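You operate a simulated robot arm through the tools that you are given. There is no shell and no other tool. Be economical: measure what you need, move in short steps, check, and stop when the job is done.

The job below is to be done with a simulated two-armed robot. You get a single attempt, and the scene is never put back.

Task
Bend the orange tube end round to the HIGH dot.
Fine: green slider over the tube first; hold the board while you swing the long lever; then lever back and slider clear. Where these are worked on the way, their far stop is far enough and under half their travel is too little: green slider.

It is judged by the outcome, as a careful person would: the job done as asked, and still so three seconds after it is handed in. It fails if anything else is knocked over, pushed out of place, dropped, spilled or broken.

Robot
Two 7-joint arms with fingered hands on one trunk, on a base that drives. Base frame: it is fixed to the floor where the robot stands at the start and does not move with it; the origin is under the middle of the robot, x ahead of it, y to its left, z up; the surface under the hand at the start is at about z = 800. Lengths are in mm, angles in degrees, forces in N, time in s.
The left shoulder is at the start at [40, 146, 1129], the right one opposite. With the tool pointing down near the work surface each hand reaches from about 300 to 720 mm from the robot's upright axis, wherever it stands, measured 20 degrees to its own side. Places, roughly: beige rubber block (5x4x8 cm) [400, -500, 800]; green slider [500, 100, 900]; long grey lever [600, -100, 900]; orange tube end [600, 0, 800]. Payload 4 kg a hand.
The TCP of each hand is the grasp point between the finger pads, 26 mm short of the fingertips. In the tool frame z runs along the fingers and y along their closing line. The gripper opens to 148 mm. The gripper's body begins 73 mm behind the TCP. The gripper is a hand of 3 fingers: y runs from the thumb to the fingers, the wrist lies at [0, 0, -224] in the tool frame, and closing takes about 1.5 s.
Orientation is that of the tool frame in the base frame, as [roll, pitch, yaw] about the fixed x, y, z axes, in that order (R = Rz(yaw) Ry(pitch) Rx(roll)). With the fingers straight down and closing along the base's y, the tool's x points along the base's -x, its y along +y and its z along -z.

Tools
- The arms move only by the tool apply_moves. It takes "left_moves", "right_moves" or both (then of equal length, played together; a hand with none holds still); each is a list of rows, each an object (a shift or turn left out is 0, a gripper value left out holds the last) with "claw": the finger opening in mm, from 0 to 148; "delta_pos": the shift along the tool's x, y, z in units of 150 mm (1.0 is 150 mm), a list of three; "dr": the turn, a rotation vector about the tool's x, y, z in units of 90 degrees (1.0 is 90 degrees), a list of three. In form: [{"claw": claw, "delta_pos": [dx, dy, dz], "dr": [ax, ay, az]}, ...]. A call has 1 to 8 rows; each row is the pose to reach, as a shift and turn from the pose commanded when the call began, along the tool's axes at that moment. A call with a number of a shift or a turn outside -1 to 1 is refused whole. A row lasts 0.2 s, in which the tool goes at most 50 mm and 8.6 degrees; a call with a longer step from one row to the next is refused whole, and so is a gripper value outside its range. Where a pose cannot be reached the arm comes as near as it can. A force on the tool above 80 N (or 10 N above the force at the start of the call, whichever is more), or a blocked arm, ends the call early, and 0.2 s more pass. The fingers move at their own pace (about 108 mm/s each) and stop on an object; they squeeze with about 22 N. The grip force told is the motor's: it shows also when the fingers shut on nothing. Time passes only in rows, and 0.2 s behind the last, so rows that repeat a pose let the fingers close. The reply holds the time, the measured pose of the TCP, the force on the tool along the base axes, the opening and the grip force, in the units named above and with some noise, with the torque about the TCP (base axes, N m) and any sound that the robot's microphone picked up.
- Cameras (640 x 400 px; columns grow to the right, rows downward): "scene" is now at [110.8, -5.4, 1378.9]; the picture's right is [-0.04, -1.00, 0.00], its down [-0.56, 0.02, -0.83] and it looks along [0.83, -0.03, -0.56] (base axes); focal length 277 px, centre (320, 200). "left" rides on the left gripper at [-68, -39, -90] in its tool frame; the picture's right is [0.50, -0.87, 0.00], its down [0.66, 0.38, -0.65] and it looks along [0.57, 0.33, 0.76] (tool axes); focal length 222 px, centre (320, 200). "right" rides on the right gripper at [68, -39, -90] in its tool frame; the picture's right is [0.50, 0.87, 0.00], its down [-0.66, 0.38, -0.65] and it looks along [-0.57, 0.33, 0.76] (tool axes); focal length 222 px, centre (320, 200). There is no depth. A picture from a camera that has moved, and an enlarged one, comes with that camera's place and axes in the base frame and with its lens. The place of the scene camera against the robot may be out by one fixed shift of up to 25 mm in any direction.
- get_image(camera): a new picture of that camera. No time passes.
- slide_trunk(by): slides the trunk up (or, below 0, down) by that many mm; the arms and the scene camera ride with it, the base frame stays. It gives what a move gives, with no picture.
- drive_base(legs): drives the robot by 1 to 6 legs, each [ahead, left, turn to the left] in mm, mm and degrees, along the robot's own axes; the way and the turn of a leg run together, so that a leg with both is an arc; at most 1500 mm and 180 degrees a leg. The arms and the cameras ride along, it lands a little off, and it stops where it bumps. It gives what a move gives.
- grasp_type(shape, hand): the hand has 3 fingers and takes this shape, open, in about a second: jaw (thumb against the fingers, like two jaws); tri (thumb and two fingers); tip (a fingertip pinch); poke (one finger out to press); point (the index stretched); flat (the hand flat); cup (the hand cupped); fist (a fist). The gripper value then closes the fingers along that shape, each until it touches; the sizes above hold for jaw. It gives what a move gives, with no picture.
- pan_tilt(pan, tilt): turns the head with the scene camera to pan (to the left, within 86 degrees either way) and tilt (down, from -29 to 69), counted from straight ahead of the robot. It gives what a move gives.
- enlarge(camera, box): a new picture of the part [left, top, right, bottom] of that camera's present view, enlarged. No time passes.
- job_done(): hands the job in; it is judged then, once.

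Work in short steps. Places have to be worked out from the pictures, the camera data and where the tool is seen: move nearer, look again, correct. Check each grasp and each placing, and mend what went wrong. You have 120 turns and 88 pictures in all, those below and enlarged ones among them. Open the grippers and draw the arms clear of the work before you hand the job in, unless the task says otherwise; then end with one line.

The tools are called as name(argument=value, ...) on one line, values as JSON. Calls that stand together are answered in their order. apply_moves: Moves the arms, as the interface text tells. Its arguments: {"type":"object","properties":{"left_moves":{"type":"array","items":{"type":"object","properties":{"claw":{"type":"number"},"delta_pos":{"type":"array","items":{"type":"number"}},"dr":{"type":"array","items":{"type":"number"}}}}},"right_moves":{"type":"array","items":{"type":"object","properties":{"claw":{"type":"number"},"delta_pos":{"type":"array","items":{"type":"number"}},"dr":{"type":"array","items":{"type":"number"}}}}}},"required":[]} The other tools are called the same way: slide_trunk (by) slides the trunk up or down; grasp_type (shape, hand) gives the hand a shape; drive_base (legs) drives the base; pan_tilt (pan, tilt) turns the head that bears the scene camera; get_image (camera) takes a picture; enlarge (camera, box) takes an enlarged picture of a part of a camera's view; job_done () hands the job in.

At the start:

```text
time_s: 0.0
left_tcp_pos: [486.4, 251.1, 1146.7]
left_tcp_rot: [-180.0, 0.1, 179.9]
left_ft_force: [-0.1, 0.6, -0.2]
left_moment: [0.0, -0.01, -0.03]
left_gripper_width: 148.1
left_grasp_force: 0.2
left_shape: jaw
right_tcp_pos: [428.6, -145.3, 1072.3]
right_tcp_rot: [-180.0, 0.0, 180.0]
right_ft_force: [0.5, 0.5, 0.1]
right_moment: [0.02, -0.04, 0.02]
right_gripper_width: 147.8
right_grasp_force: 0.0
right_shape: jaw
trunk travel left (down, up): [-300.0, 206.0]
robot x, y, heading: [1.7, -1.4, -0.1]
head pan, tilt: [-2.2, 34.2]
```

scene: 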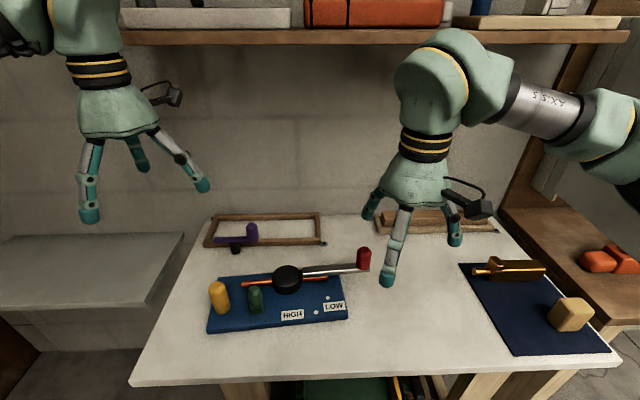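
right: 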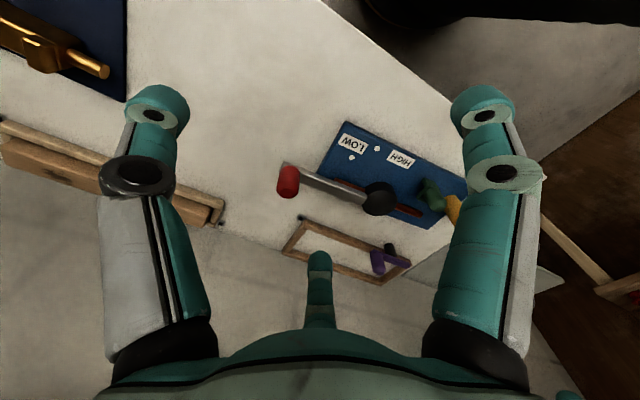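
left: 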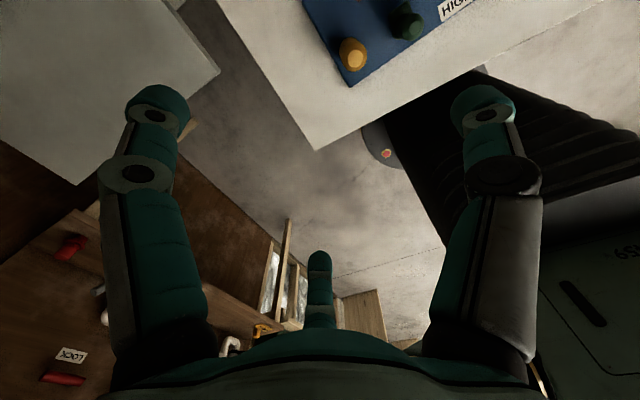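

The scene shows the blue bender board with a yellow post, green slider knob, black hub and a grey lever with a red knob. I'll enlarge it for details.

enlarge(camera="scene", box=[190, 200, 390, 340])

enlarge(camera="right", box=[260, 110, 480, 250])

```text
2.86 times, centred on (290, 270) of scene
camera zoom: at [110.8, -5.4, 1378.9], right [-0.04, -1.0, 0.0], down [-0.56, 0.02, -0.83], along [0.83, -0.03, -0.56], focal length 792 px, centre (406, 0)
```

zoom: 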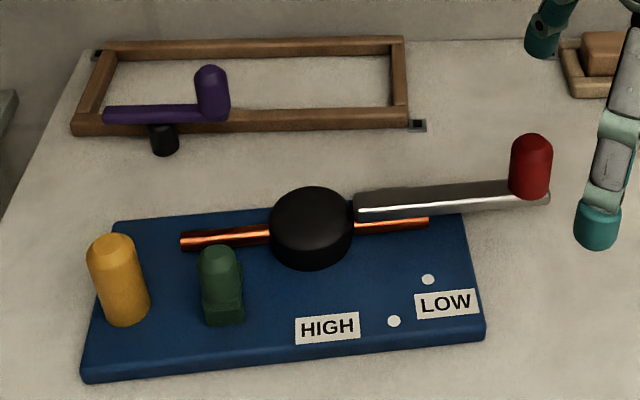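

```text
2.86 times, centred on (370, 180) of right
camera zoom: at [360.0, -184.3, 1164.7], right [-0.5, 0.87, 0.0], down [0.66, 0.38, 0.65], along [0.57, 0.33, -0.76], focal length 635 px, centre (177, 257)
```

zoom: 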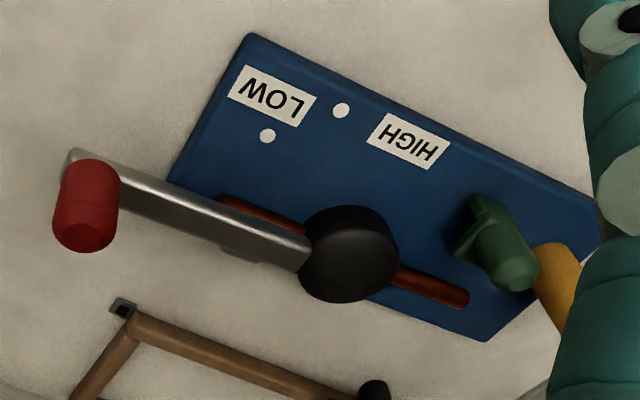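

I need better localisation, so I'll move the right hand's camera nearer and left over the board for a second view.

apply_moves(right_moves=[{"delta_pos": [0.05, 0.2, 0.15]}, {"delta_pos": [0.1, 0.4, 0.29]}, {"delta_pos": [0.15, 0.6, 0.43]}, {"delta_pos": [0.19, 0.77, 0.55]}, {"delta_pos": [0.19, 0.77, 0.55]}])

get_image(camera="right")

get_image(camera="scene")

```text
time_s: 1.2
left_tcp_pos: [486.5, 249.6, 1147.3]
left_tcp_rot: [180.0, 0.0, 180.0]
left_ft_force: [-0.6, -0.1, 0.4]
left_moment: [0.02, 0.0, -0.02]
left_gripper_width: 148.2
left_grasp_force: 0.0
left_shape: jaw
right_tcp_pos: [398.9, -29.1, 990.6]
right_tcp_rot: [179.9, 0.0, 180.0]
right_ft_force: [-0.3, 0.6, 0.3]
right_moment: [0.0, 0.02, 0.03]
right_gripper_width: 148.0
right_grasp_force: 0.0
right_shape: jaw
trunk travel left (down, up): [-300.0, 206.0]
robot x, y, heading: [0.5, -1.6, -0.1]
head pan, tilt: [-2.2, 34.2]
```

```text
82 pictures are left
camera right: at [331.3, -69.0, 1081.1], right [-0.5, 0.87, 0.0], down [0.66, 0.38, 0.65], along [0.57, 0.33, -0.76], focal length 222 px, centre (320, 200)
```

right: 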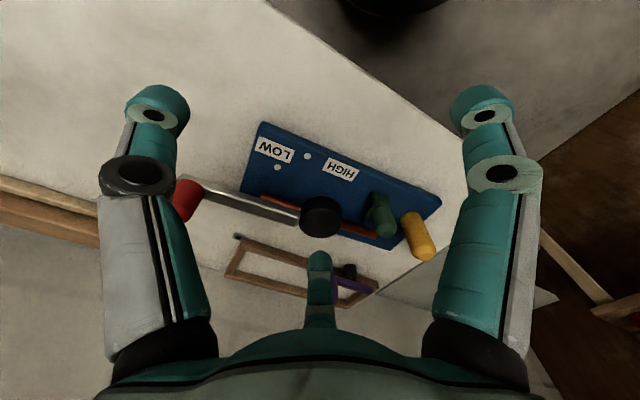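

```text
81 pictures are left
camera scene: at [110.5, -6.1, 1378.9], right [-0.04, -1.0, 0.0], down [-0.56, 0.02, -0.83], along [0.83, -0.03, -0.56], focal length 277 px, centre (320, 200)
```

scene: 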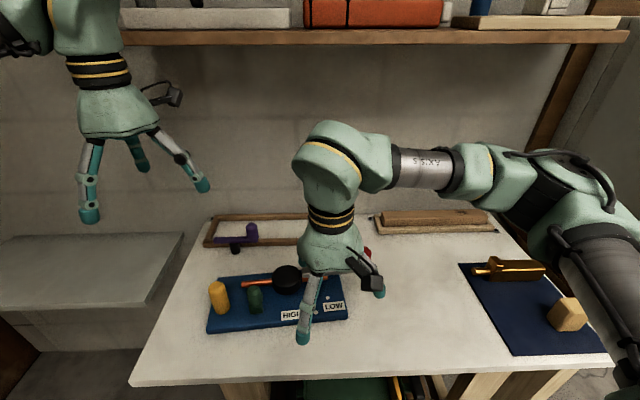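

enlarge(camera="right", box=[165, 110, 455, 290])

```text
2.21 times, centred on (310, 200) of right
camera zoom: at [331.3, -69.0, 1081.1], right [-0.5, 0.87, 0.0], down [0.66, 0.38, 0.65], along [0.57, 0.33, -0.76], focal length 490 px, centre (342, 200)
```

zoom: 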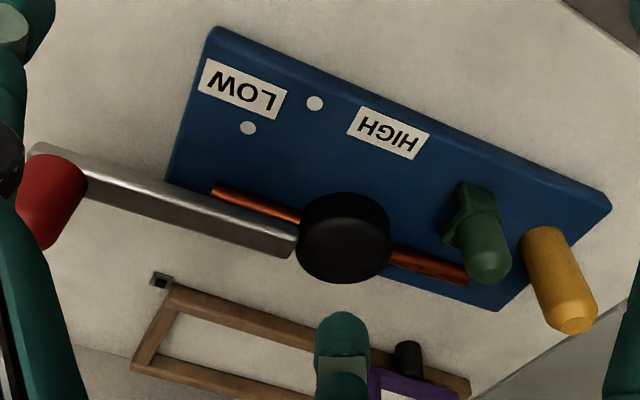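

I've triangulated: slider knob ≈(482,121, top 878), yellow post ≈(492,198), hub ≈(538,52), red knob ≈(578,-119, top ~888), HIGH dot ≈(468,-10,822). Next I check what the left hand looks like partly closed, and retreat the right hand.

apply_moves(left_moves=[{"claw": 70}, {"claw": 70}, {"claw": 70}, {"claw": 70}, {"claw": 70}], right_moves=[{"delta_pos": [0, -0.25, -0.15]}, {"delta_pos": [0, -0.5, -0.3]}, {"delta_pos": [0, -0.75, -0.4]}, {"delta_pos": [0, -1.0, -0.4]}, {"delta_pos": [0, -1.0, -0.4]}])

get_image(camera="left")

get_image(camera="scene")

```text
time_s: 2.4
left_tcp_pos: [486.6, 252.4, 1147.2]
left_tcp_rot: [180.0, 0.0, -180.0]
left_ft_force: [-0.5, 0.5, 0.6]
left_moment: [0.01, -0.02, -0.04]
left_gripper_width: 70.4
left_grasp_force: 0.1
left_shape: jaw
right_tcp_pos: [401.3, -178.7, 1048.1]
right_tcp_rot: [-180.0, -0.1, -179.9]
right_ft_force: [0.5, -0.3, -0.7]
right_moment: [-0.01, -0.02, 0.02]
right_gripper_width: 147.7
right_grasp_force: 0.1
right_shape: jaw
trunk travel left (down, up): [-300.0, 206.0]
robot x, y, heading: [-1.1, 0.9, -0.0]
head pan, tilt: [-2.2, 34.2]
```

```text
79 pictures are left
camera left: at [553.5, 212.8, 1236.3], right [-0.5, -0.87, 0.0], down [-0.66, 0.38, 0.65], along [-0.57, 0.33, -0.76], focal length 222 px, centre (320, 200)
```

left: 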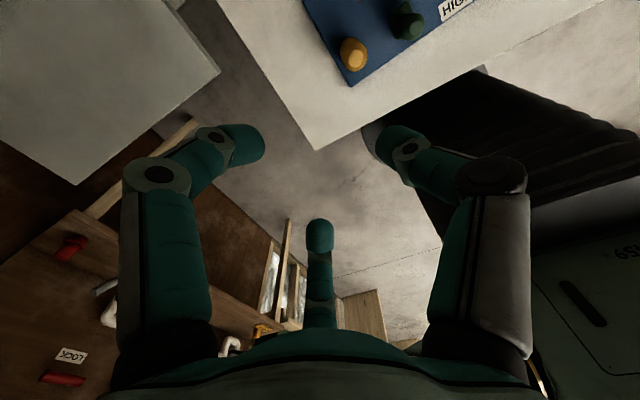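

```text
78 pictures are left
camera scene: at [111.1, -4.4, 1378.9], right [-0.04, -1.0, 0.0], down [-0.56, 0.02, -0.83], along [0.83, -0.03, -0.56], focal length 277 px, centre (320, 200)
```

scene: 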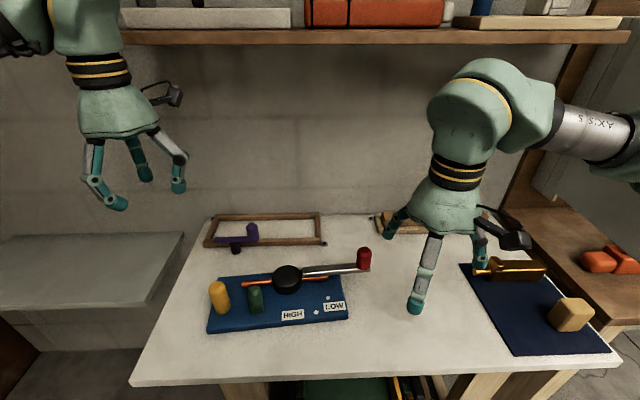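

The gripper is radial: thumb at tool −y, two fingers at ±x,+y. At 70 mm opening the left hand clears the yellow post, so I move it over the slider and look.

apply_moves(left_moves=[{"delta_pos": [0, -0.15, 0.2], "claw": 70}, {"delta_pos": [0.01, -0.35, 0.4]}, {"delta_pos": [0.02, -0.53, 0.6]}, {"delta_pos": [0.03, -0.7, 0.8]}, {"delta_pos": [0.03, -0.87, 0.95]}, {"delta_pos": [0.03, -0.87, 0.95]}])

get_image(camera="left")

enlarge(camera="scene", box=[190, 200, 390, 340])

get_image(camera="right")

```text
time_s: 3.8
left_tcp_pos: [480.8, 119.3, 1005.8]
left_tcp_rot: [180.0, 0.0, -179.9]
left_ft_force: [-0.6, 0.1, -0.3]
left_moment: [0.02, -0.02, 0.01]
left_gripper_width: 70.3
left_grasp_force: 0.1
left_shape: jaw
right_tcp_pos: [400.6, -178.8, 1050.5]
right_tcp_rot: [-179.9, 0.1, -180.0]
right_ft_force: [0.5, -0.1, 0.1]
right_moment: [-0.02, -0.01, -0.03]
right_gripper_width: 147.9
right_grasp_force: 0.0
right_shape: jaw
trunk travel left (down, up): [-300.0, 206.0]
robot x, y, heading: [-0.3, -1.9, 0.3]
head pan, tilt: [-2.2, 34.2]
```

```text
77 pictures are left
camera left: at [547.7, 80.3, 1095.2], right [-0.5, -0.87, 0.0], down [-0.66, 0.38, 0.65], along [-0.57, 0.33, -0.76], focal length 222 px, centre (320, 200)
```

left: 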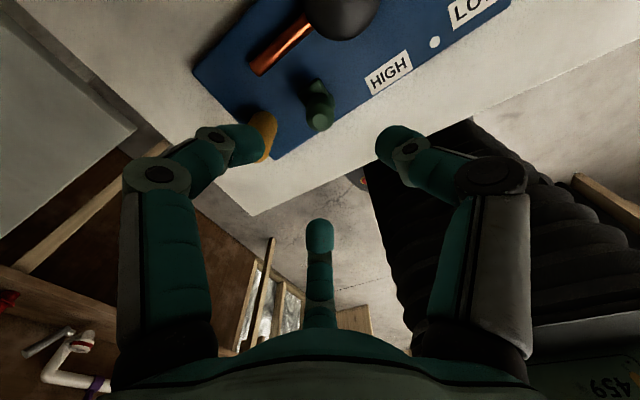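

```text
2.86 times, centred on (290, 270) of scene
camera zoom: at [110.4, -4.9, 1379.0], right [-0.04, -1.0, 0.0], down [-0.56, 0.02, -0.83], along [0.83, -0.03, -0.56], focal length 792 px, centre (406, 0)
```

zoom: 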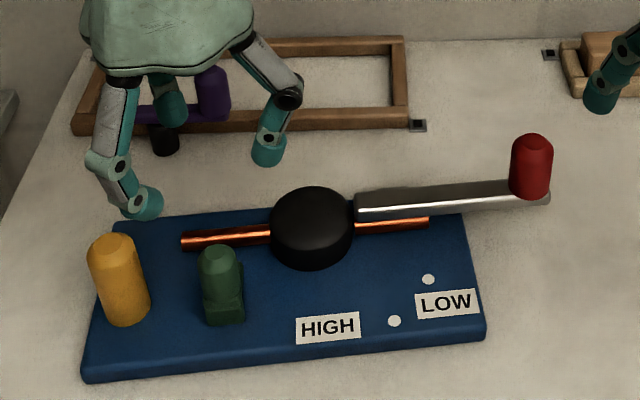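

```text
75 pictures are left
camera right: at [333.7, -218.3, 1140.9], right [-0.5, 0.87, 0.0], down [0.66, 0.38, 0.65], along [0.57, 0.33, -0.76], focal length 222 px, centre (320, 200)
```

right: 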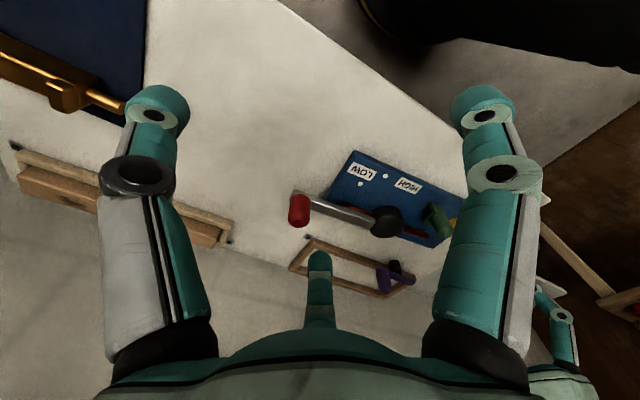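

enlarge(camera="left", box=[190, 0, 450, 163])

```text
2.45 times, centred on (320, 82) of left
camera zoom: at [547.7, 80.3, 1095.2], right [-0.5, -0.87, 0.0], down [-0.66, 0.38, 0.65], along [-0.57, 0.33, -0.76], focal length 545 px, centre (320, 491)
```

zoom: 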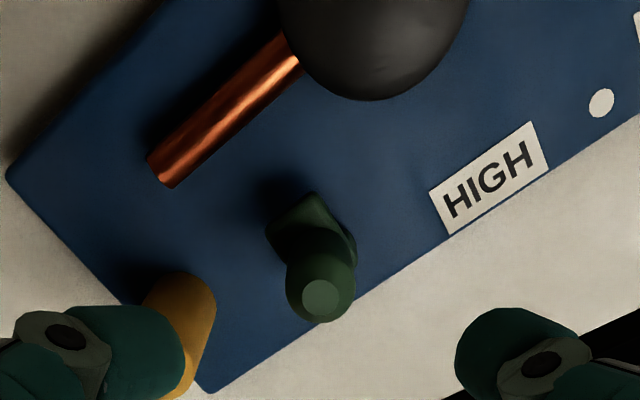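

The knob axis sits about (478,121.5). I descend to z≈872 with fingers at 70 mm around it, then close.

apply_moves(left_moves=[{"delta_pos": [0.01, 0.015, 0.25]}, {"delta_pos": [0.01, 0.015, 0.5]}, {"delta_pos": [0.01, 0.015, 0.7]}, {"delta_pos": [0.01, 0.015, 0.82]}, {"delta_pos": [0.01, 0.015, 0.89]}, {"delta_pos": [0.01, 0.015, 0.89]}])

enlarge(camera="scene", box=[190, 200, 390, 340])

get_image(camera="left")

```text
time_s: 5.2
left_tcp_pos: [480.4, 123.4, 871.5]
left_tcp_rot: [180.0, 0.0, 179.9]
left_ft_force: [0.1, -0.1, -0.8]
left_moment: [-0.01, 0.0, 0.0]
left_gripper_width: 70.2
left_grasp_force: 0.1
left_shape: jaw
right_tcp_pos: [401.7, -179.2, 1049.3]
right_tcp_rot: [180.0, 0.0, 180.0]
right_ft_force: [-0.7, 0.2, -0.3]
right_moment: [0.01, -0.03, 0.0]
right_gripper_width: 147.9
right_grasp_force: 0.0
right_shape: jaw
trunk travel left (down, up): [-300.0, 206.0]
robot x, y, heading: [0.4, 2.1, 0.3]
head pan, tilt: [-2.2, 34.2]
```

```text
2.86 times, centred on (290, 270) of scene
camera zoom: at [110.8, -5.5, 1378.9], right [-0.04, -1.0, 0.0], down [-0.56, 0.02, -0.83], along [0.83, -0.03, -0.56], focal length 792 px, centre (406, 0)
```

zoom: 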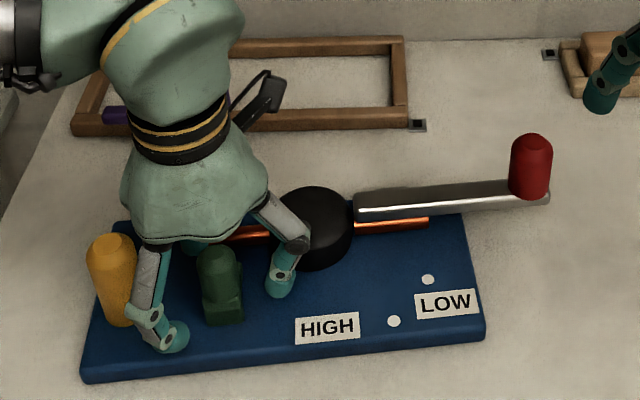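

```text
72 pictures are left
camera left: at [546.3, 84.3, 961.2], right [-0.5, -0.87, 0.0], down [-0.66, 0.38, 0.65], along [-0.57, 0.33, -0.76], focal length 222 px, centre (320, 200)
```

left: 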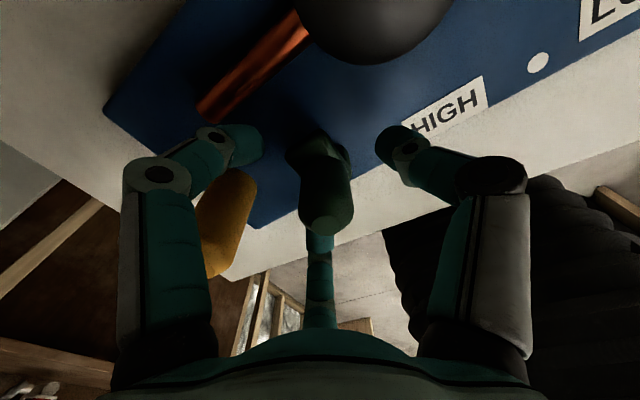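

The knob is centred among the fingers. Closing.

apply_moves(left_moves=[{"claw": 10}, {"claw": 10}, {"claw": 10}, {"claw": 10}, {"claw": 10}])

get_image(camera="left")

```text
time_s: 6.4
left_tcp_pos: [479.8, 123.9, 872.2]
left_tcp_rot: [179.9, 0.0, 180.0]
left_ft_force: [3.5, 1.8, 6.7]
left_moment: [0.25, 0.05, 0.1]
left_gripper_width: 32.2
left_grasp_force: 21.9
left_shape: jaw
right_tcp_pos: [401.3, -179.2, 1050.1]
right_tcp_rot: [-180.0, 0.0, 180.0]
right_ft_force: [-0.6, -0.2, 0.6]
right_moment: [0.01, 0.03, 0.0]
right_gripper_width: 147.9
right_grasp_force: 0.1
right_shape: jaw
trunk travel left (down, up): [-300.0, 206.0]
robot x, y, heading: [1.7, 2.2, 0.0]
head pan, tilt: [-2.2, 34.2]
```

```text
71 pictures are left
camera left: at [546.5, 84.7, 962.0], right [-0.5, -0.87, 0.0], down [-0.66, 0.38, 0.65], along [-0.57, 0.33, -0.76], focal length 222 px, centre (320, 200)
```

left: 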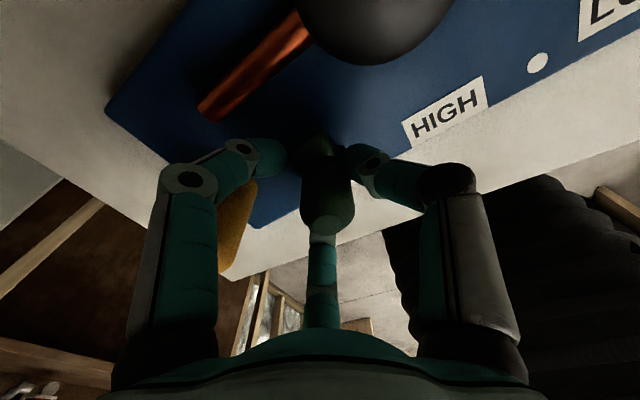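

Gripped (32 mm). I slide it 20 mm toward the tube along the board's axis and watch the force.

apply_moves(left_moves=[{"delta_pos": [-0.045, 0.003, 0]}, {"delta_pos": [-0.09, 0.006, 0]}, {"delta_pos": [-0.135, 0.009, 0]}])

get_image(camera="left")

```text
time_s: 7.2
left_tcp_pos: [499.6, 124.0, 871.8]
left_tcp_rot: [-179.9, 0.1, 180.0]
left_ft_force: [-0.9, 4.8, 13.1]
left_moment: [0.36, 0.21, 0.12]
left_gripper_width: 31.6
left_grasp_force: 22.3
left_shape: jaw
right_tcp_pos: [399.1, -178.7, 1050.5]
right_tcp_rot: [-180.0, 0.1, -180.0]
right_ft_force: [-0.2, -0.1, 0.4]
right_moment: [0.02, 0.01, 0.01]
right_gripper_width: 147.9
right_grasp_force: 0.0
right_shape: jaw
trunk travel left (down, up): [-300.0, 206.0]
robot x, y, heading: [3.3, 3.2, -0.1]
head pan, tilt: [-2.2, 34.2]
```

```text
70 pictures are left
camera left: at [566.1, 86.0, 962.0], right [-0.5, -0.87, 0.0], down [-0.66, 0.38, 0.65], along [-0.56, 0.33, -0.76], focal length 222 px, centre (320, 200)
```

left: 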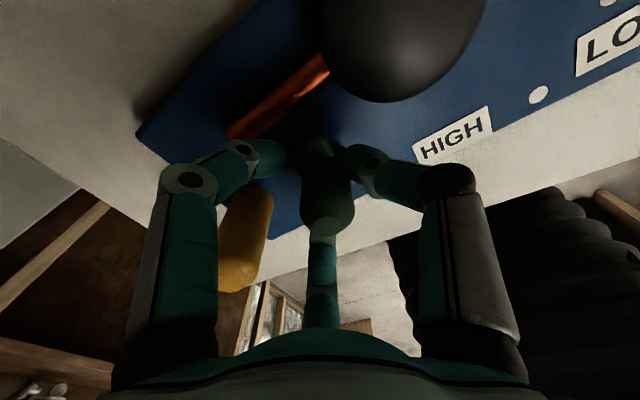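

Slider moves freely and the board stays. Continuing 24 mm, then further until it stops.

apply_moves(left_moves=[{"delta_pos": [-0.04, 0.003, 0]}, {"delta_pos": [-0.08, 0.006, 0]}, {"delta_pos": [-0.12, 0.008, 0]}, {"delta_pos": [-0.16, 0.011, 0]}])

get_image(camera="left")

enlarge(camera="scene", box=[190, 200, 390, 340])

```text
time_s: 8.2
left_tcp_pos: [525.2, 125.4, 872.7]
left_tcp_rot: [-180.0, 0.1, -179.8]
left_ft_force: [-0.8, 8.0, 15.6]
left_moment: [0.51, 0.23, 0.07]
left_gripper_width: 31.4
left_grasp_force: 22.5
left_shape: jaw
right_tcp_pos: [399.1, -178.7, 1051.2]
right_tcp_rot: [-179.9, 0.2, -180.0]
right_ft_force: [0.0, 0.1, 0.3]
right_moment: [0.0, 0.02, 0.01]
right_gripper_width: 148.0
right_grasp_force: 0.0
right_shape: jaw
trunk travel left (down, up): [-300.0, 206.0]
robot x, y, heading: [-1.3, -1.8, -0.0]
head pan, tilt: [-2.2, 34.2]
```

```text
69 pictures are left
camera left: at [590.6, 86.8, 961.7], right [-0.5, -0.87, 0.0], down [-0.66, 0.38, 0.65], along [-0.56, 0.33, -0.76], focal length 222 px, centre (320, 200)
```

left: 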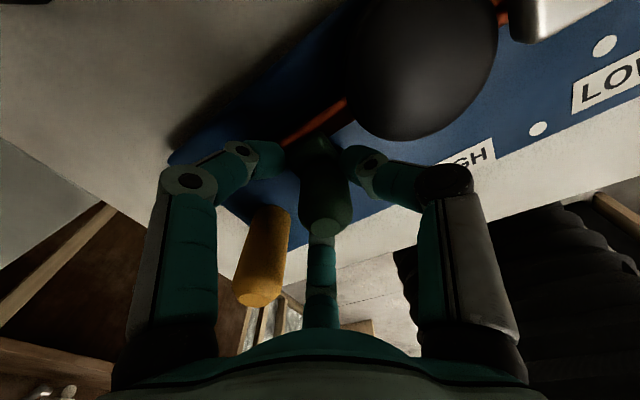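

```text
2.86 times, centred on (290, 270) of scene
camera zoom: at [108.8, -4.4, 1379.1], right [-0.04, -1.0, 0.0], down [-0.56, 0.02, -0.83], along [0.83, -0.03, -0.56], focal length 792 px, centre (406, 0)
```

zoom: 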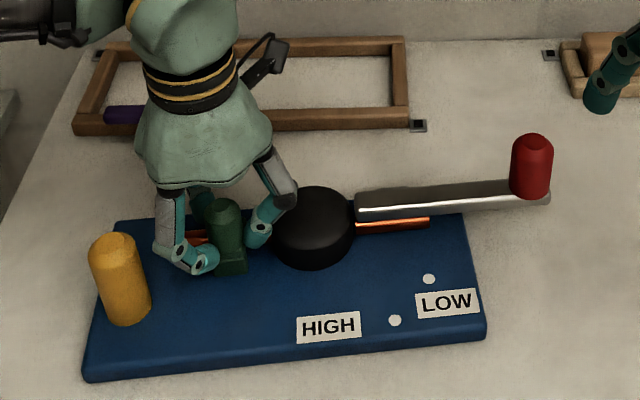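

Moved 45 mm, nearly there. A sideways force suggests the track angles slightly more to +y, so I bias that and go on toward the stop.

apply_moves(left_moves=[{"delta_pos": [-0.03, 0.008, 0]}, {"delta_pos": [-0.06, 0.013, 0]}, {"delta_pos": [-0.09, 0.015, 0]}])

enlarge(camera="scene", box=[190, 200, 390, 340])

```text
time_s: 9.0
left_tcp_pos: [535.5, 127.2, 871.1]
left_tcp_rot: [-180.0, -0.1, -180.0]
left_ft_force: [-4.3, 3.2, 17.0]
left_moment: [0.36, 0.32, 0.05]
left_gripper_width: 31.7
left_grasp_force: 21.7
left_shape: jaw
right_tcp_pos: [399.1, -179.3, 1050.0]
right_tcp_rot: [180.0, 0.1, -180.0]
right_ft_force: [-0.3, -0.4, 0.2]
right_moment: [-0.01, -0.01, 0.03]
right_gripper_width: 147.8
right_grasp_force: 0.1
right_shape: jaw
trunk travel left (down, up): [-300.0, 206.0]
robot x, y, heading: [-0.3, 1.5, -0.1]
head pan, tilt: [-2.2, 34.2]
```

```text
2.86 times, centred on (290, 270) of scene
camera zoom: at [108.0, -5.5, 1379.2], right [-0.04, -1.0, 0.0], down [-0.56, 0.02, -0.83], along [0.83, -0.03, -0.56], focal length 792 px, centre (406, 0)
```

zoom: 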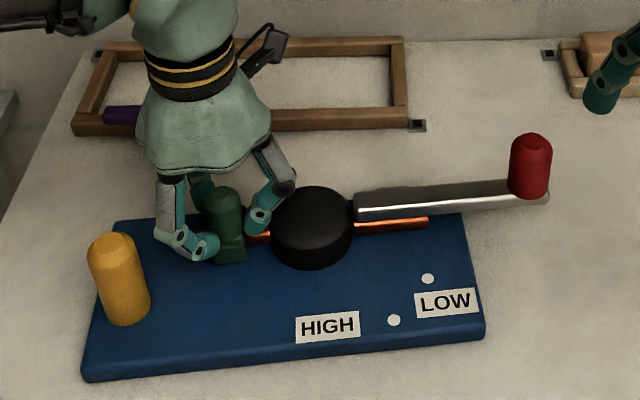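

The slider is about over the tube; I push a few mm more to feel the far stop.

apply_moves(left_moves=[{"delta_pos": [-0.025, 0.003, 0]}, {"delta_pos": [-0.05, 0.006, 0]}, {"delta_pos": [-0.05, 0.006, 0]}])

get_image(camera="left")

```text
time_s: 9.8
left_tcp_pos: [544.0, 127.1, 873.1]
left_tcp_rot: [-179.9, 0.1, 179.8]
left_ft_force: [-11.3, -0.6, 14.8]
left_moment: [0.2, 0.47, -0.02]
left_gripper_width: 31.7
left_grasp_force: 21.7
left_shape: jaw
right_tcp_pos: [398.6, -180.5, 1049.8]
right_tcp_rot: [179.8, 0.1, -179.9]
right_ft_force: [0.0, 0.2, 0.1]
right_moment: [-0.02, -0.03, 0.0]
right_gripper_width: 148.2
right_grasp_force: 0.1
right_shape: jaw
trunk travel left (down, up): [-300.0, 206.0]
robot x, y, heading: [1.3, -1.5, 0.0]
head pan, tilt: [-2.2, 34.2]
```

```text
66 pictures are left
camera left: at [609.8, 88.5, 962.0], right [-0.5, -0.87, 0.0], down [-0.66, 0.38, 0.65], along [-0.56, 0.33, -0.76], focal length 222 px, centre (320, 200)
```

left: 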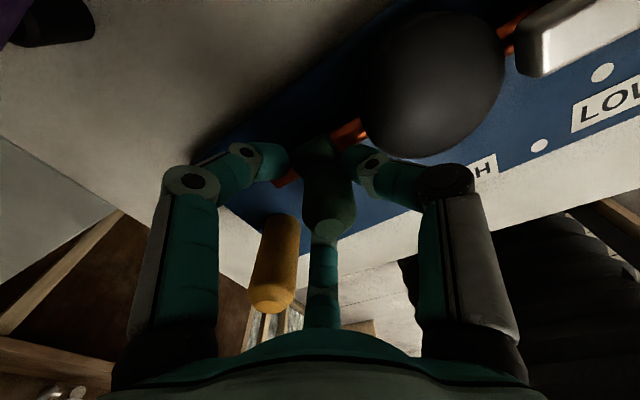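

Stop felt (−11 N after ~62 mm). I open only slightly (the hub is close), then rise.

apply_moves(left_moves=[{"claw": 42}, {"claw": 42}, {"claw": 42}, {"delta_pos": [0, 0, -0.15], "claw": 42}, {"delta_pos": [0, 0, -0.35], "claw": 42}, {"delta_pos": [0, 0, -0.55], "claw": 42}, {"delta_pos": [0, 0, -0.6], "claw": 80}])

get_image(camera="left")

enlarge(camera="scene", box=[190, 200, 390, 340])

```text
time_s: 11.4
left_tcp_pos: [545.5, 128.1, 961.0]
left_tcp_rot: [180.0, 0.1, 180.0]
left_ft_force: [-0.1, -0.3, -0.6]
left_moment: [-0.01, 0.01, 0.04]
left_gripper_width: 79.5
left_grasp_force: 0.0
left_shape: jaw
right_tcp_pos: [400.3, -177.9, 1051.4]
right_tcp_rot: [-180.0, 0.0, -180.0]
right_ft_force: [-0.1, 0.0, -1.0]
right_moment: [0.0, 0.01, -0.01]
right_gripper_width: 147.7
right_grasp_force: 0.0
right_shape: jaw
trunk travel left (down, up): [-300.0, 206.0]
robot x, y, heading: [-1.4, 0.5, -0.3]
head pan, tilt: [-2.2, 34.2]
```

```text
65 pictures are left
camera left: at [611.6, 89.5, 1051.4], right [-0.5, -0.87, 0.0], down [-0.66, 0.38, 0.65], along [-0.57, 0.33, -0.76], focal length 222 px, centre (320, 200)
```

left: 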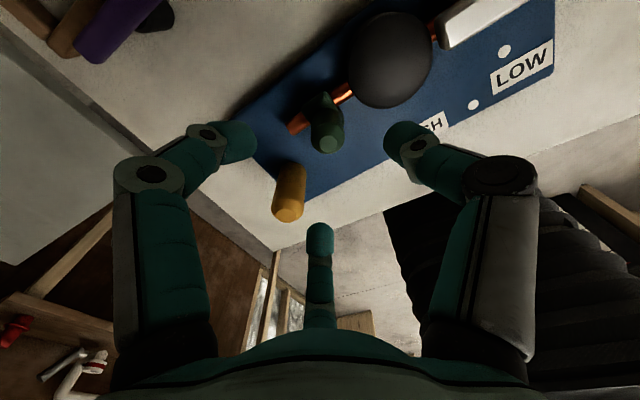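

```text
2.86 times, centred on (290, 270) of scene
camera zoom: at [110.9, -5.5, 1378.9], right [-0.04, -1.0, 0.0], down [-0.56, 0.02, -0.83], along [0.83, -0.03, -0.56], focal length 792 px, centre (406, 0)
```

zoom: 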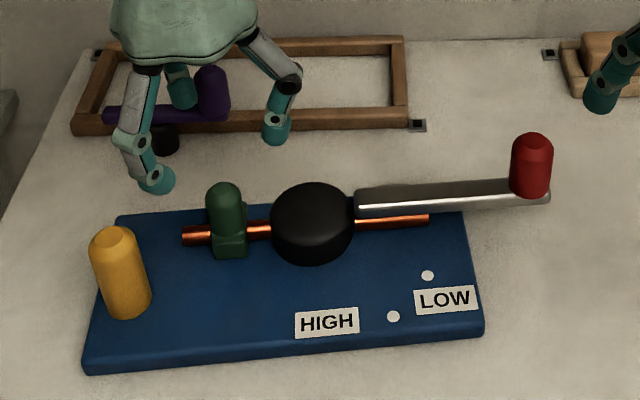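

Slider is over the tube (board crept ~4 mm forward at the stop). Now the yellow post is at about (490,198); I bring the left hand over and down around it.

apply_moves(left_moves=[{"delta_pos": [0.185, 0.23, 0]}, {"delta_pos": [0.37, 0.465, 0]}, {"delta_pos": [0.37, 0.465, 0.2]}, {"delta_pos": [0.37, 0.465, 0.4]}, {"delta_pos": [0.37, 0.465, 0.55]}, {"delta_pos": [0.37, 0.465, 0.65]}, {"delta_pos": [0.37, 0.465, 0.65]}])

get_image(camera="left")

```text
time_s: 13.0
left_tcp_pos: [490.5, 198.7, 864.0]
left_tcp_rot: [-179.9, -0.1, 180.0]
left_ft_force: [-0.8, 0.3, -0.1]
left_moment: [-0.04, 0.0, -0.02]
left_gripper_width: 79.5
left_grasp_force: 0.1
left_shape: jaw
right_tcp_pos: [400.3, -178.1, 1049.5]
right_tcp_rot: [-180.0, 0.0, -180.0]
right_ft_force: [-0.9, 0.7, -0.2]
right_moment: [-0.02, 0.0, -0.02]
right_gripper_width: 148.0
right_grasp_force: 0.1
right_shape: jaw
trunk travel left (down, up): [-300.0, 206.0]
robot x, y, heading: [1.6, 3.3, 0.2]
head pan, tilt: [-2.2, 34.2]
```

```text
63 pictures are left
camera left: at [557.0, 160.1, 953.0], right [-0.5, -0.87, 0.0], down [-0.66, 0.38, 0.65], along [-0.57, 0.33, -0.76], focal length 222 px, centre (320, 200)
```

left: 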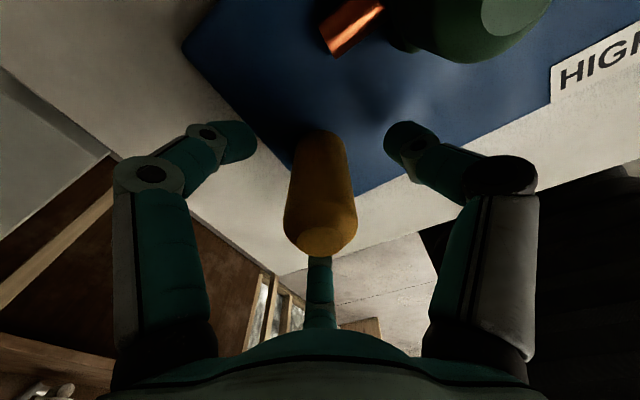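

Post is centred among the fingers. I lower a touch and close on it, while the right hand starts toward the red knob.

apply_moves(left_moves=[{"delta_pos": [0, 0, 0.04]}, {"delta_pos": [0, 0, 0.04], "claw": 10}, {"delta_pos": [0, 0, 0.04], "claw": 10}, {"delta_pos": [0, 0, 0.04], "claw": 10}, {"delta_pos": [0, 0, 0.04], "claw": 10}, {"delta_pos": [0, 0, 0.04], "claw": 10}], right_moves=[{"delta_pos": [-0.25, 0.1, 0], "claw": 90}, {"delta_pos": [-0.5, 0.2, 0.0]}, {"delta_pos": [-0.75, 0.3, 0.1]}, {"delta_pos": [-0.95, 0.39, 0.2]}, {"delta_pos": [-0.95, 0.39, 0.4]}, {"delta_pos": [-0.95, 0.39, 0.4]}])

get_image(camera="right")

enlarge(camera="scene", box=[190, 200, 390, 340])

```text
time_s: 14.4
left_tcp_pos: [491.9, 198.2, 856.8]
left_tcp_rot: [179.9, 0.0, 180.0]
left_ft_force: [-0.6, -0.8, 0.4]
left_moment: [-0.03, -0.01, -0.05]
left_gripper_width: 26.7
left_grasp_force: 21.8
left_shape: jaw
right_tcp_pos: [540.2, -118.2, 989.1]
right_tcp_rot: [-180.0, 0.0, -180.0]
right_ft_force: [-1.1, -0.7, -0.6]
right_moment: [-0.01, 0.0, 0.01]
right_gripper_width: 90.2
right_grasp_force: 0.0
right_shape: jaw
trunk travel left (down, up): [-300.0, 206.0]
robot x, y, heading: [-2.6, 1.9, 0.2]
head pan, tilt: [-2.2, 34.2]
```

```text
62 pictures are left
camera right: at [472.7, -158.9, 1080.1], right [-0.5, 0.87, 0.0], down [0.66, 0.38, 0.65], along [0.57, 0.33, -0.76], focal length 222 px, centre (320, 200)
```

right: 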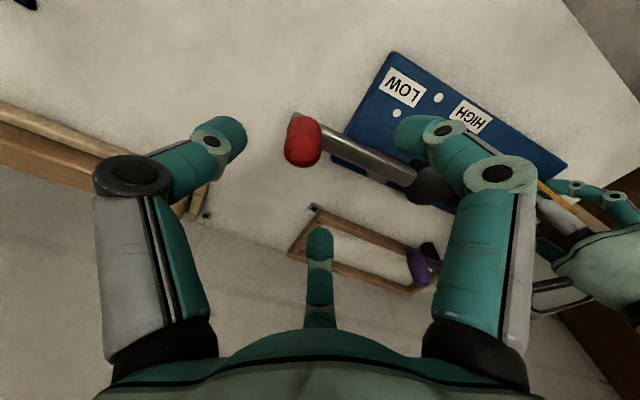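

```text
2.86 times, centred on (290, 270) of scene
camera zoom: at [111.1, -4.9, 1378.9], right [-0.04, -1.0, 0.0], down [-0.56, 0.02, -0.83], along [0.83, -0.03, -0.56], focal length 792 px, centre (406, 0)
```

zoom: 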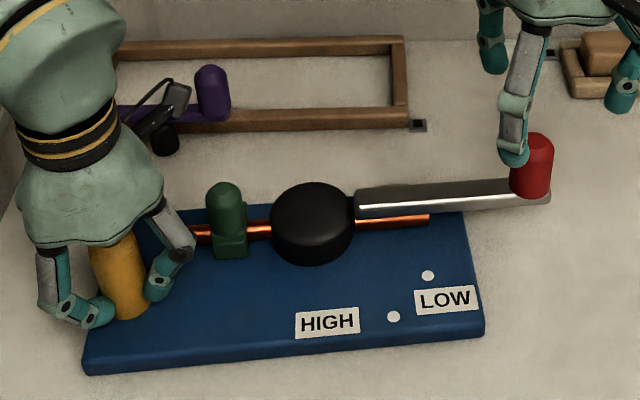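

Left grips the post. The red knob is at ≈(576.5,−119.5); I move the right hand over and down around it, the lever bar passing between the two fingers.

apply_moves(right_moves=[{"delta_pos": [-0.12, -0.005, 0]}, {"delta_pos": [-0.242, -0.009, 0]}, {"delta_pos": [-0.242, -0.009, 0.25]}, {"delta_pos": [-0.242, -0.009, 0.5]}, {"delta_pos": [-0.242, -0.009, 0.68]}, {"delta_pos": [-0.242, -0.009, 0.79]}, {"delta_pos": [-0.242, -0.009, 0.79]}])

get_image(camera="right")

enlarge(camera="scene", box=[190, 180, 390, 320])

```text
time_s: 16.0
left_tcp_pos: [490.9, 197.4, 856.5]
left_tcp_rot: [-180.0, 0.0, -179.9]
left_ft_force: [-0.2, 0.4, 0.7]
left_moment: [0.03, -0.04, -0.04]
left_gripper_width: 26.5
left_grasp_force: 21.8
left_shape: jaw
right_tcp_pos: [578.3, -120.1, 870.4]
right_tcp_rot: [-180.0, 0.0, 179.9]
right_ft_force: [0.7, 0.1, -0.3]
right_moment: [0.02, 0.01, -0.01]
right_gripper_width: 90.4
right_grasp_force: 0.0
right_shape: jaw
trunk travel left (down, up): [-300.0, 206.0]
robot x, y, heading: [-2.7, -2.6, 0.3]
head pan, tilt: [-2.2, 34.2]
```

```text
60 pictures are left
camera right: at [510.4, -160.5, 961.5], right [-0.5, 0.87, 0.0], down [0.66, 0.38, 0.65], along [0.57, 0.33, -0.76], focal length 222 px, centre (320, 200)
```

right: 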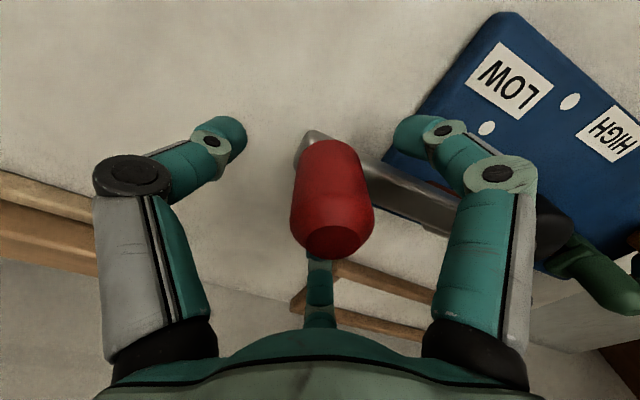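

```text
2.86 times, centred on (290, 250) of scene
camera zoom: at [111.1, -5.1, 1378.9], right [-0.04, -1.0, 0.0], down [-0.56, 0.02, -0.83], along [0.83, -0.03, -0.56], focal length 792 px, centre (406, 57)
```

zoom: 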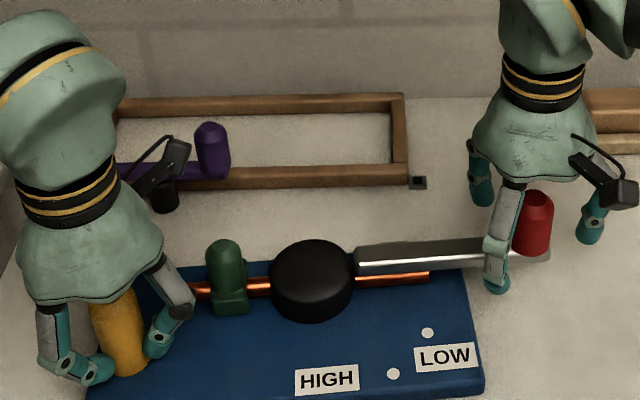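

Knob is a few mm toward (−x,+y) of the fingers' centre; I correct and close.

apply_moves(right_moves=[{"delta_pos": [0.018, 0.03, 0]}, {"delta_pos": [0.018, 0.03, 0], "claw": 10}, {"delta_pos": [0.018, 0.03, 0], "claw": 10}, {"delta_pos": [0.018, 0.03, 0], "claw": 10}, {"delta_pos": [0.018, 0.03, 0], "claw": 10}, {"delta_pos": [0.018, 0.03, 0], "claw": 10}])

get_image(camera="right")

```text
time_s: 17.4
left_tcp_pos: [491.5, 198.4, 856.6]
left_tcp_rot: [180.0, -0.1, 179.9]
left_ft_force: [-1.4, 2.9, -0.4]
left_moment: [0.03, 0.03, -0.04]
left_gripper_width: 26.5
left_grasp_force: 21.8
left_shape: jaw
right_tcp_pos: [574.3, -116.9, 871.4]
right_tcp_rot: [-180.0, -0.1, 179.9]
right_ft_force: [0.1, -2.9, -0.2]
right_moment: [-0.07, -0.03, 0.09]
right_gripper_width: 32.0
right_grasp_force: 22.1
right_shape: jaw
trunk travel left (down, up): [-300.0, 206.0]
robot x, y, heading: [2.0, -0.4, -0.0]
head pan, tilt: [-2.2, 34.2]
```

```text
58 pictures are left
camera right: at [507.7, -156.6, 961.8], right [-0.5, 0.87, 0.0], down [0.66, 0.38, 0.65], along [0.57, 0.33, -0.76], focal length 222 px, centre (320, 200)
```

right: 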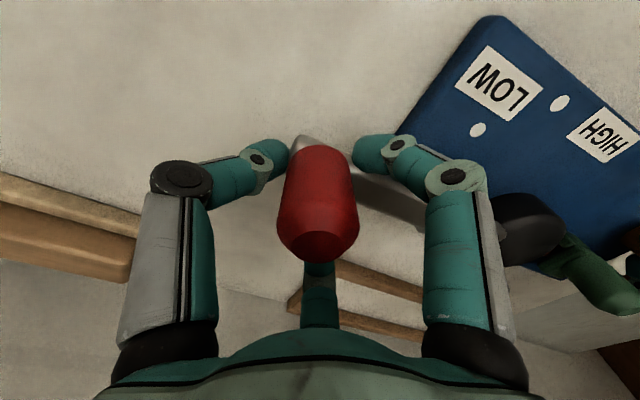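

Good grip on the lever knob. I start the swing: 10° clockwise about the hub (C≈(547,53), r≈171), turning the tool along.

apply_moves(right_moves=[{"delta_pos": [0.049, -0.006, 0], "dr": [0, 0, 0.028]}, {"delta_pos": [0.0987, -0.0114, 0], "dr": [0, 0, 0.0556]}, {"delta_pos": [0.149, -0.013, 0], "dr": [0, 0, 0.083]}, {"delta_pos": [0.198, -0.0141, 0], "dr": [0, 0, 0.111]}])

enlarge(camera="scene", box=[190, 180, 390, 320])

```text
time_s: 18.4
left_tcp_pos: [491.9, 198.2, 855.4]
left_tcp_rot: [180.0, 0.1, 179.9]
left_ft_force: [-0.2, 6.1, 0.7]
left_moment: [0.09, 0.01, -0.13]
left_gripper_width: 26.2
left_grasp_force: 21.7
left_shape: jaw
right_tcp_pos: [545.3, -119.8, 870.9]
right_tcp_rot: [-180.0, -0.1, 169.9]
right_ft_force: [0.3, -6.6, -1.6]
right_moment: [-0.18, 0.01, 0.17]
right_gripper_width: 32.2
right_grasp_force: 22.4
right_shape: jaw
trunk travel left (down, up): [-300.0, 206.0]
robot x, y, heading: [0.8, 0.5, -0.0]
head pan, tilt: [-2.2, 34.2]
```

```text
2.86 times, centred on (290, 250) of scene
camera zoom: at [111.5, -5.5, 1378.8], right [-0.04, -1.0, 0.0], down [-0.56, 0.02, -0.83], along [0.83, -0.03, -0.56], focal length 792 px, centre (406, 57)
```

zoom: 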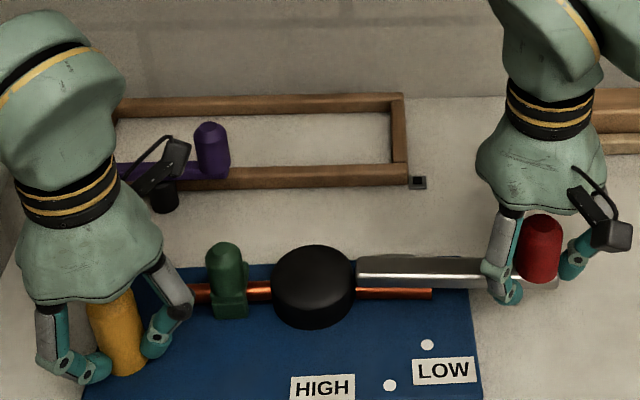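

Some forces in y; the board may have shifted. I look closer at the whole board.

enlarge(camera="scene", box=[190, 210, 390, 350])

get_image(camera="left")

get_image(camera="right")

```text
2.86 times, centred on (290, 280) of scene
camera zoom: at [111.5, -5.5, 1378.8], right [-0.04, -1.0, 0.0], down [-0.56, 0.02, -0.83], along [0.83, -0.03, -0.56], focal length 792 px, centre (406, -29)
```

zoom: 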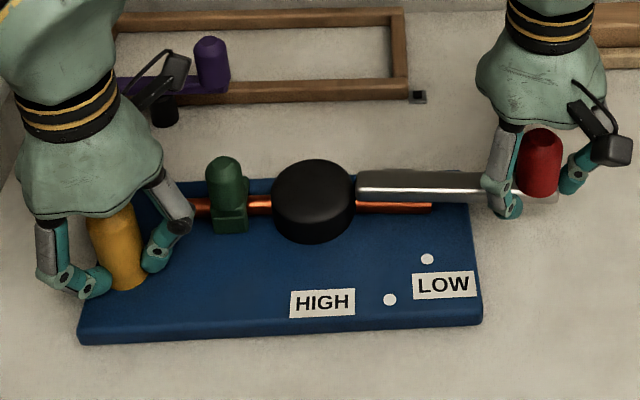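

```text
55 pictures are left
camera left: at [558.1, 159.4, 946.4], right [-0.5, -0.87, 0.0], down [-0.66, 0.38, 0.65], along [-0.57, 0.33, -0.76], focal length 222 px, centre (320, 200)
```

left: 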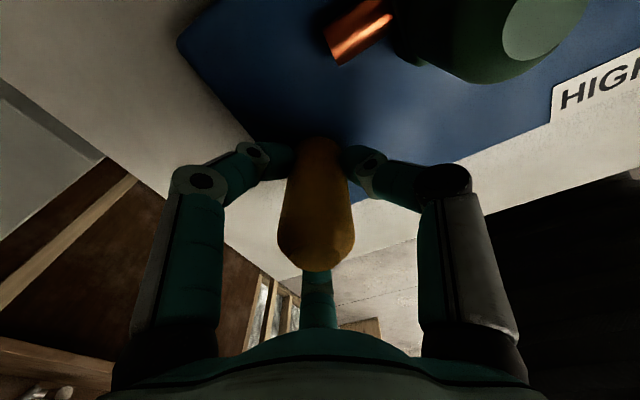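

```text
54 pictures are left
camera right: at [472.3, -147.2, 963.0], right [-0.34, 0.94, 0.0], down [0.71, 0.26, 0.65], along [0.61, 0.22, -0.76], focal length 222 px, centre (320, 200)
```

right: 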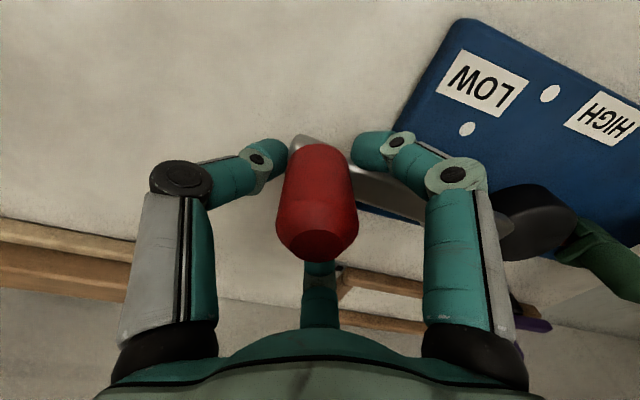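

The board rotated ~3° about the post as the lever swung. I probe 4° more in slow steps to see the resisting force and whether the board keeps turning.

apply_moves(right_moves=[{"delta_pos": [0.02, -0.006, 0], "dr": [0, 0, 0.011]}, {"delta_pos": [0.04, -0.012, 0], "dr": [0, 0, 0.022]}, {"delta_pos": [0.06, -0.016, 0], "dr": [0, 0, 0.033]}, {"delta_pos": [0.08, -0.02, 0], "dr": [0, 0, 0.044]}])

enlarge(camera="scene", box=[190, 210, 390, 350])

```text
time_s: 19.4
left_tcp_pos: [491.4, 197.8, 856.3]
left_tcp_rot: [-180.0, 0.1, -180.0]
left_ft_force: [-1.1, 3.2, -0.9]
left_moment: [0.04, 0.0, -0.11]
left_gripper_width: 26.5
left_grasp_force: 22.2
left_shape: jaw
right_tcp_pos: [532.8, -121.4, 872.2]
right_tcp_rot: [180.0, -0.1, 166.1]
right_ft_force: [-0.2, -3.3, 0.7]
right_moment: [-0.12, -0.03, 0.14]
right_gripper_width: 31.9
right_grasp_force: 22.1
right_shape: jaw
trunk travel left (down, up): [-300.0, 206.0]
robot x, y, heading: [3.1, 2.2, -0.0]
head pan, tilt: [-2.2, 34.2]
```

```text
2.86 times, centred on (290, 280) of scene
camera zoom: at [111.6, -5.4, 1378.8], right [-0.04, -1.0, 0.0], down [-0.56, 0.02, -0.83], along [0.83, -0.03, -0.56], focal length 792 px, centre (406, -29)
```

zoom: 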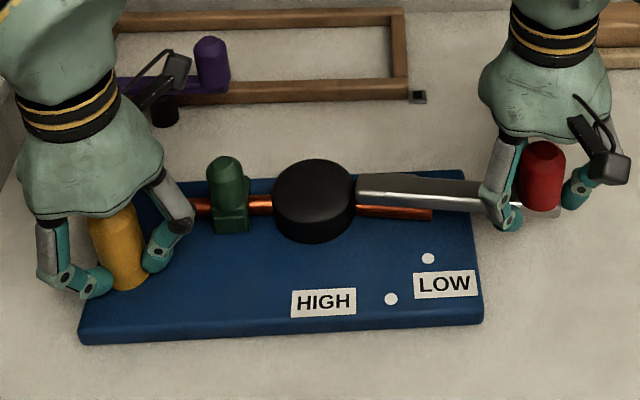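

Now the board holds still and the tube is bending with small forces. Continue 12° more in 2° rows.

apply_moves(right_moves=[{"delta_pos": [0.0397, -0.0075, 0], "dr": [0, 0, 0.0222]}, {"delta_pos": [0.0796, -0.0135, 0], "dr": [0, 0, 0.0444]}, {"delta_pos": [0.1196, -0.0181, 0], "dr": [0, 0, 0.0667]}, {"delta_pos": [0.1597, -0.0213, 0], "dr": [0, 0, 0.0889]}, {"delta_pos": [0.2, -0.0232, 0], "dr": [0, 0, 0.1111]}, {"delta_pos": [0.2407, -0.0236, 0], "dr": [0, 0, 0.1333]}])

enlarge(camera="scene", box=[190, 210, 390, 350])

```text
time_s: 20.8
left_tcp_pos: [492.0, 198.3, 856.0]
left_tcp_rot: [180.0, -0.1, -180.0]
left_ft_force: [0.5, 2.6, 0.4]
left_moment: [0.08, -0.02, -0.13]
left_gripper_width: 26.2
left_grasp_force: 21.9
left_shape: jaw
right_tcp_pos: [496.6, -115.4, 872.9]
right_tcp_rot: [-180.0, -0.1, 154.0]
right_ft_force: [-0.7, -4.3, 0.5]
right_moment: [-0.12, 0.0, 0.2]
right_gripper_width: 31.8
right_grasp_force: 22.4
right_shape: jaw
trunk travel left (down, up): [-300.0, 206.0]
robot x, y, heading: [0.6, -1.4, -0.1]
head pan, tilt: [-2.2, 34.2]
```

```text
2.86 times, centred on (290, 280) of scene
camera zoom: at [111.4, -5.4, 1378.8], right [-0.04, -1.0, 0.0], down [-0.56, 0.02, -0.83], along [0.83, -0.03, -0.56], focal length 792 px, centre (406, -29)
```

zoom: 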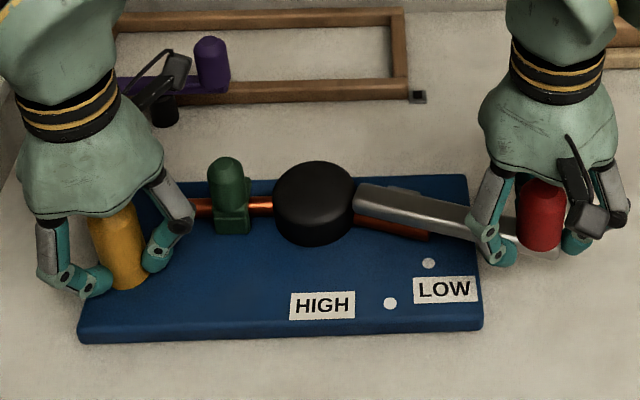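

Working well, small outward bias needed (the tool is being pushed outward). Another 12°.

apply_moves(right_moves=[{"delta_pos": [0.0387, -0.0105, 0], "dr": [0, 0, 0.0222]}, {"delta_pos": [0.0786, -0.019, 0], "dr": [0, 0, 0.0444]}, {"delta_pos": [0.1186, -0.0246, 0], "dr": [0, 0, 0.0667]}, {"delta_pos": [0.1587, -0.0278, 0], "dr": [0, 0, 0.0889]}, {"delta_pos": [0.199, -0.0302, 0], "dr": [0, 0, 0.1111]}, {"delta_pos": [0.2397, -0.0306, 0], "dr": [0, 0, 0.1333]}])

enlarge(camera="scene", box=[190, 210, 390, 350])

```text
time_s: 22.2
left_tcp_pos: [491.9, 198.4, 857.4]
left_tcp_rot: [-179.9, 0.0, -180.0]
left_ft_force: [1.3, 3.9, -0.1]
left_moment: [0.02, -0.06, -0.04]
left_gripper_width: 26.3
left_grasp_force: 22.2
left_shape: jaw
right_tcp_pos: [462.5, -102.8, 872.4]
right_tcp_rot: [-179.9, 0.0, 142.1]
right_ft_force: [-1.3, -3.8, 0.8]
right_moment: [-0.09, 0.04, 0.22]
right_gripper_width: 31.8
right_grasp_force: 22.3
right_shape: jaw
trunk travel left (down, up): [-300.0, 206.0]
robot x, y, heading: [3.6, 2.6, 0.2]
head pan, tilt: [-2.2, 34.2]
```

```text
2.86 times, centred on (290, 280) of scene
camera zoom: at [111.3, -5.5, 1378.8], right [-0.04, -1.0, 0.0], down [-0.56, 0.02, -0.83], along [0.83, -0.03, -0.56], focal length 792 px, centre (406, -29)
```

zoom: 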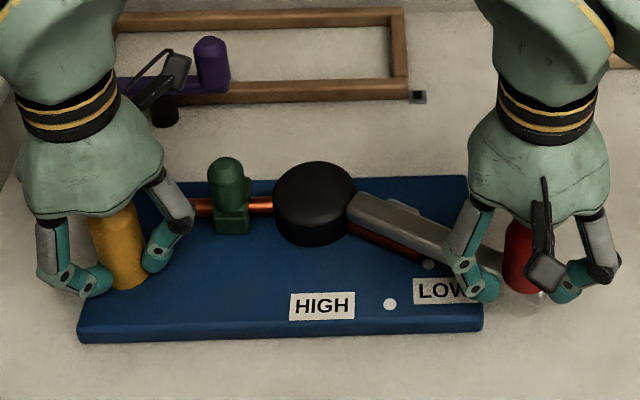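

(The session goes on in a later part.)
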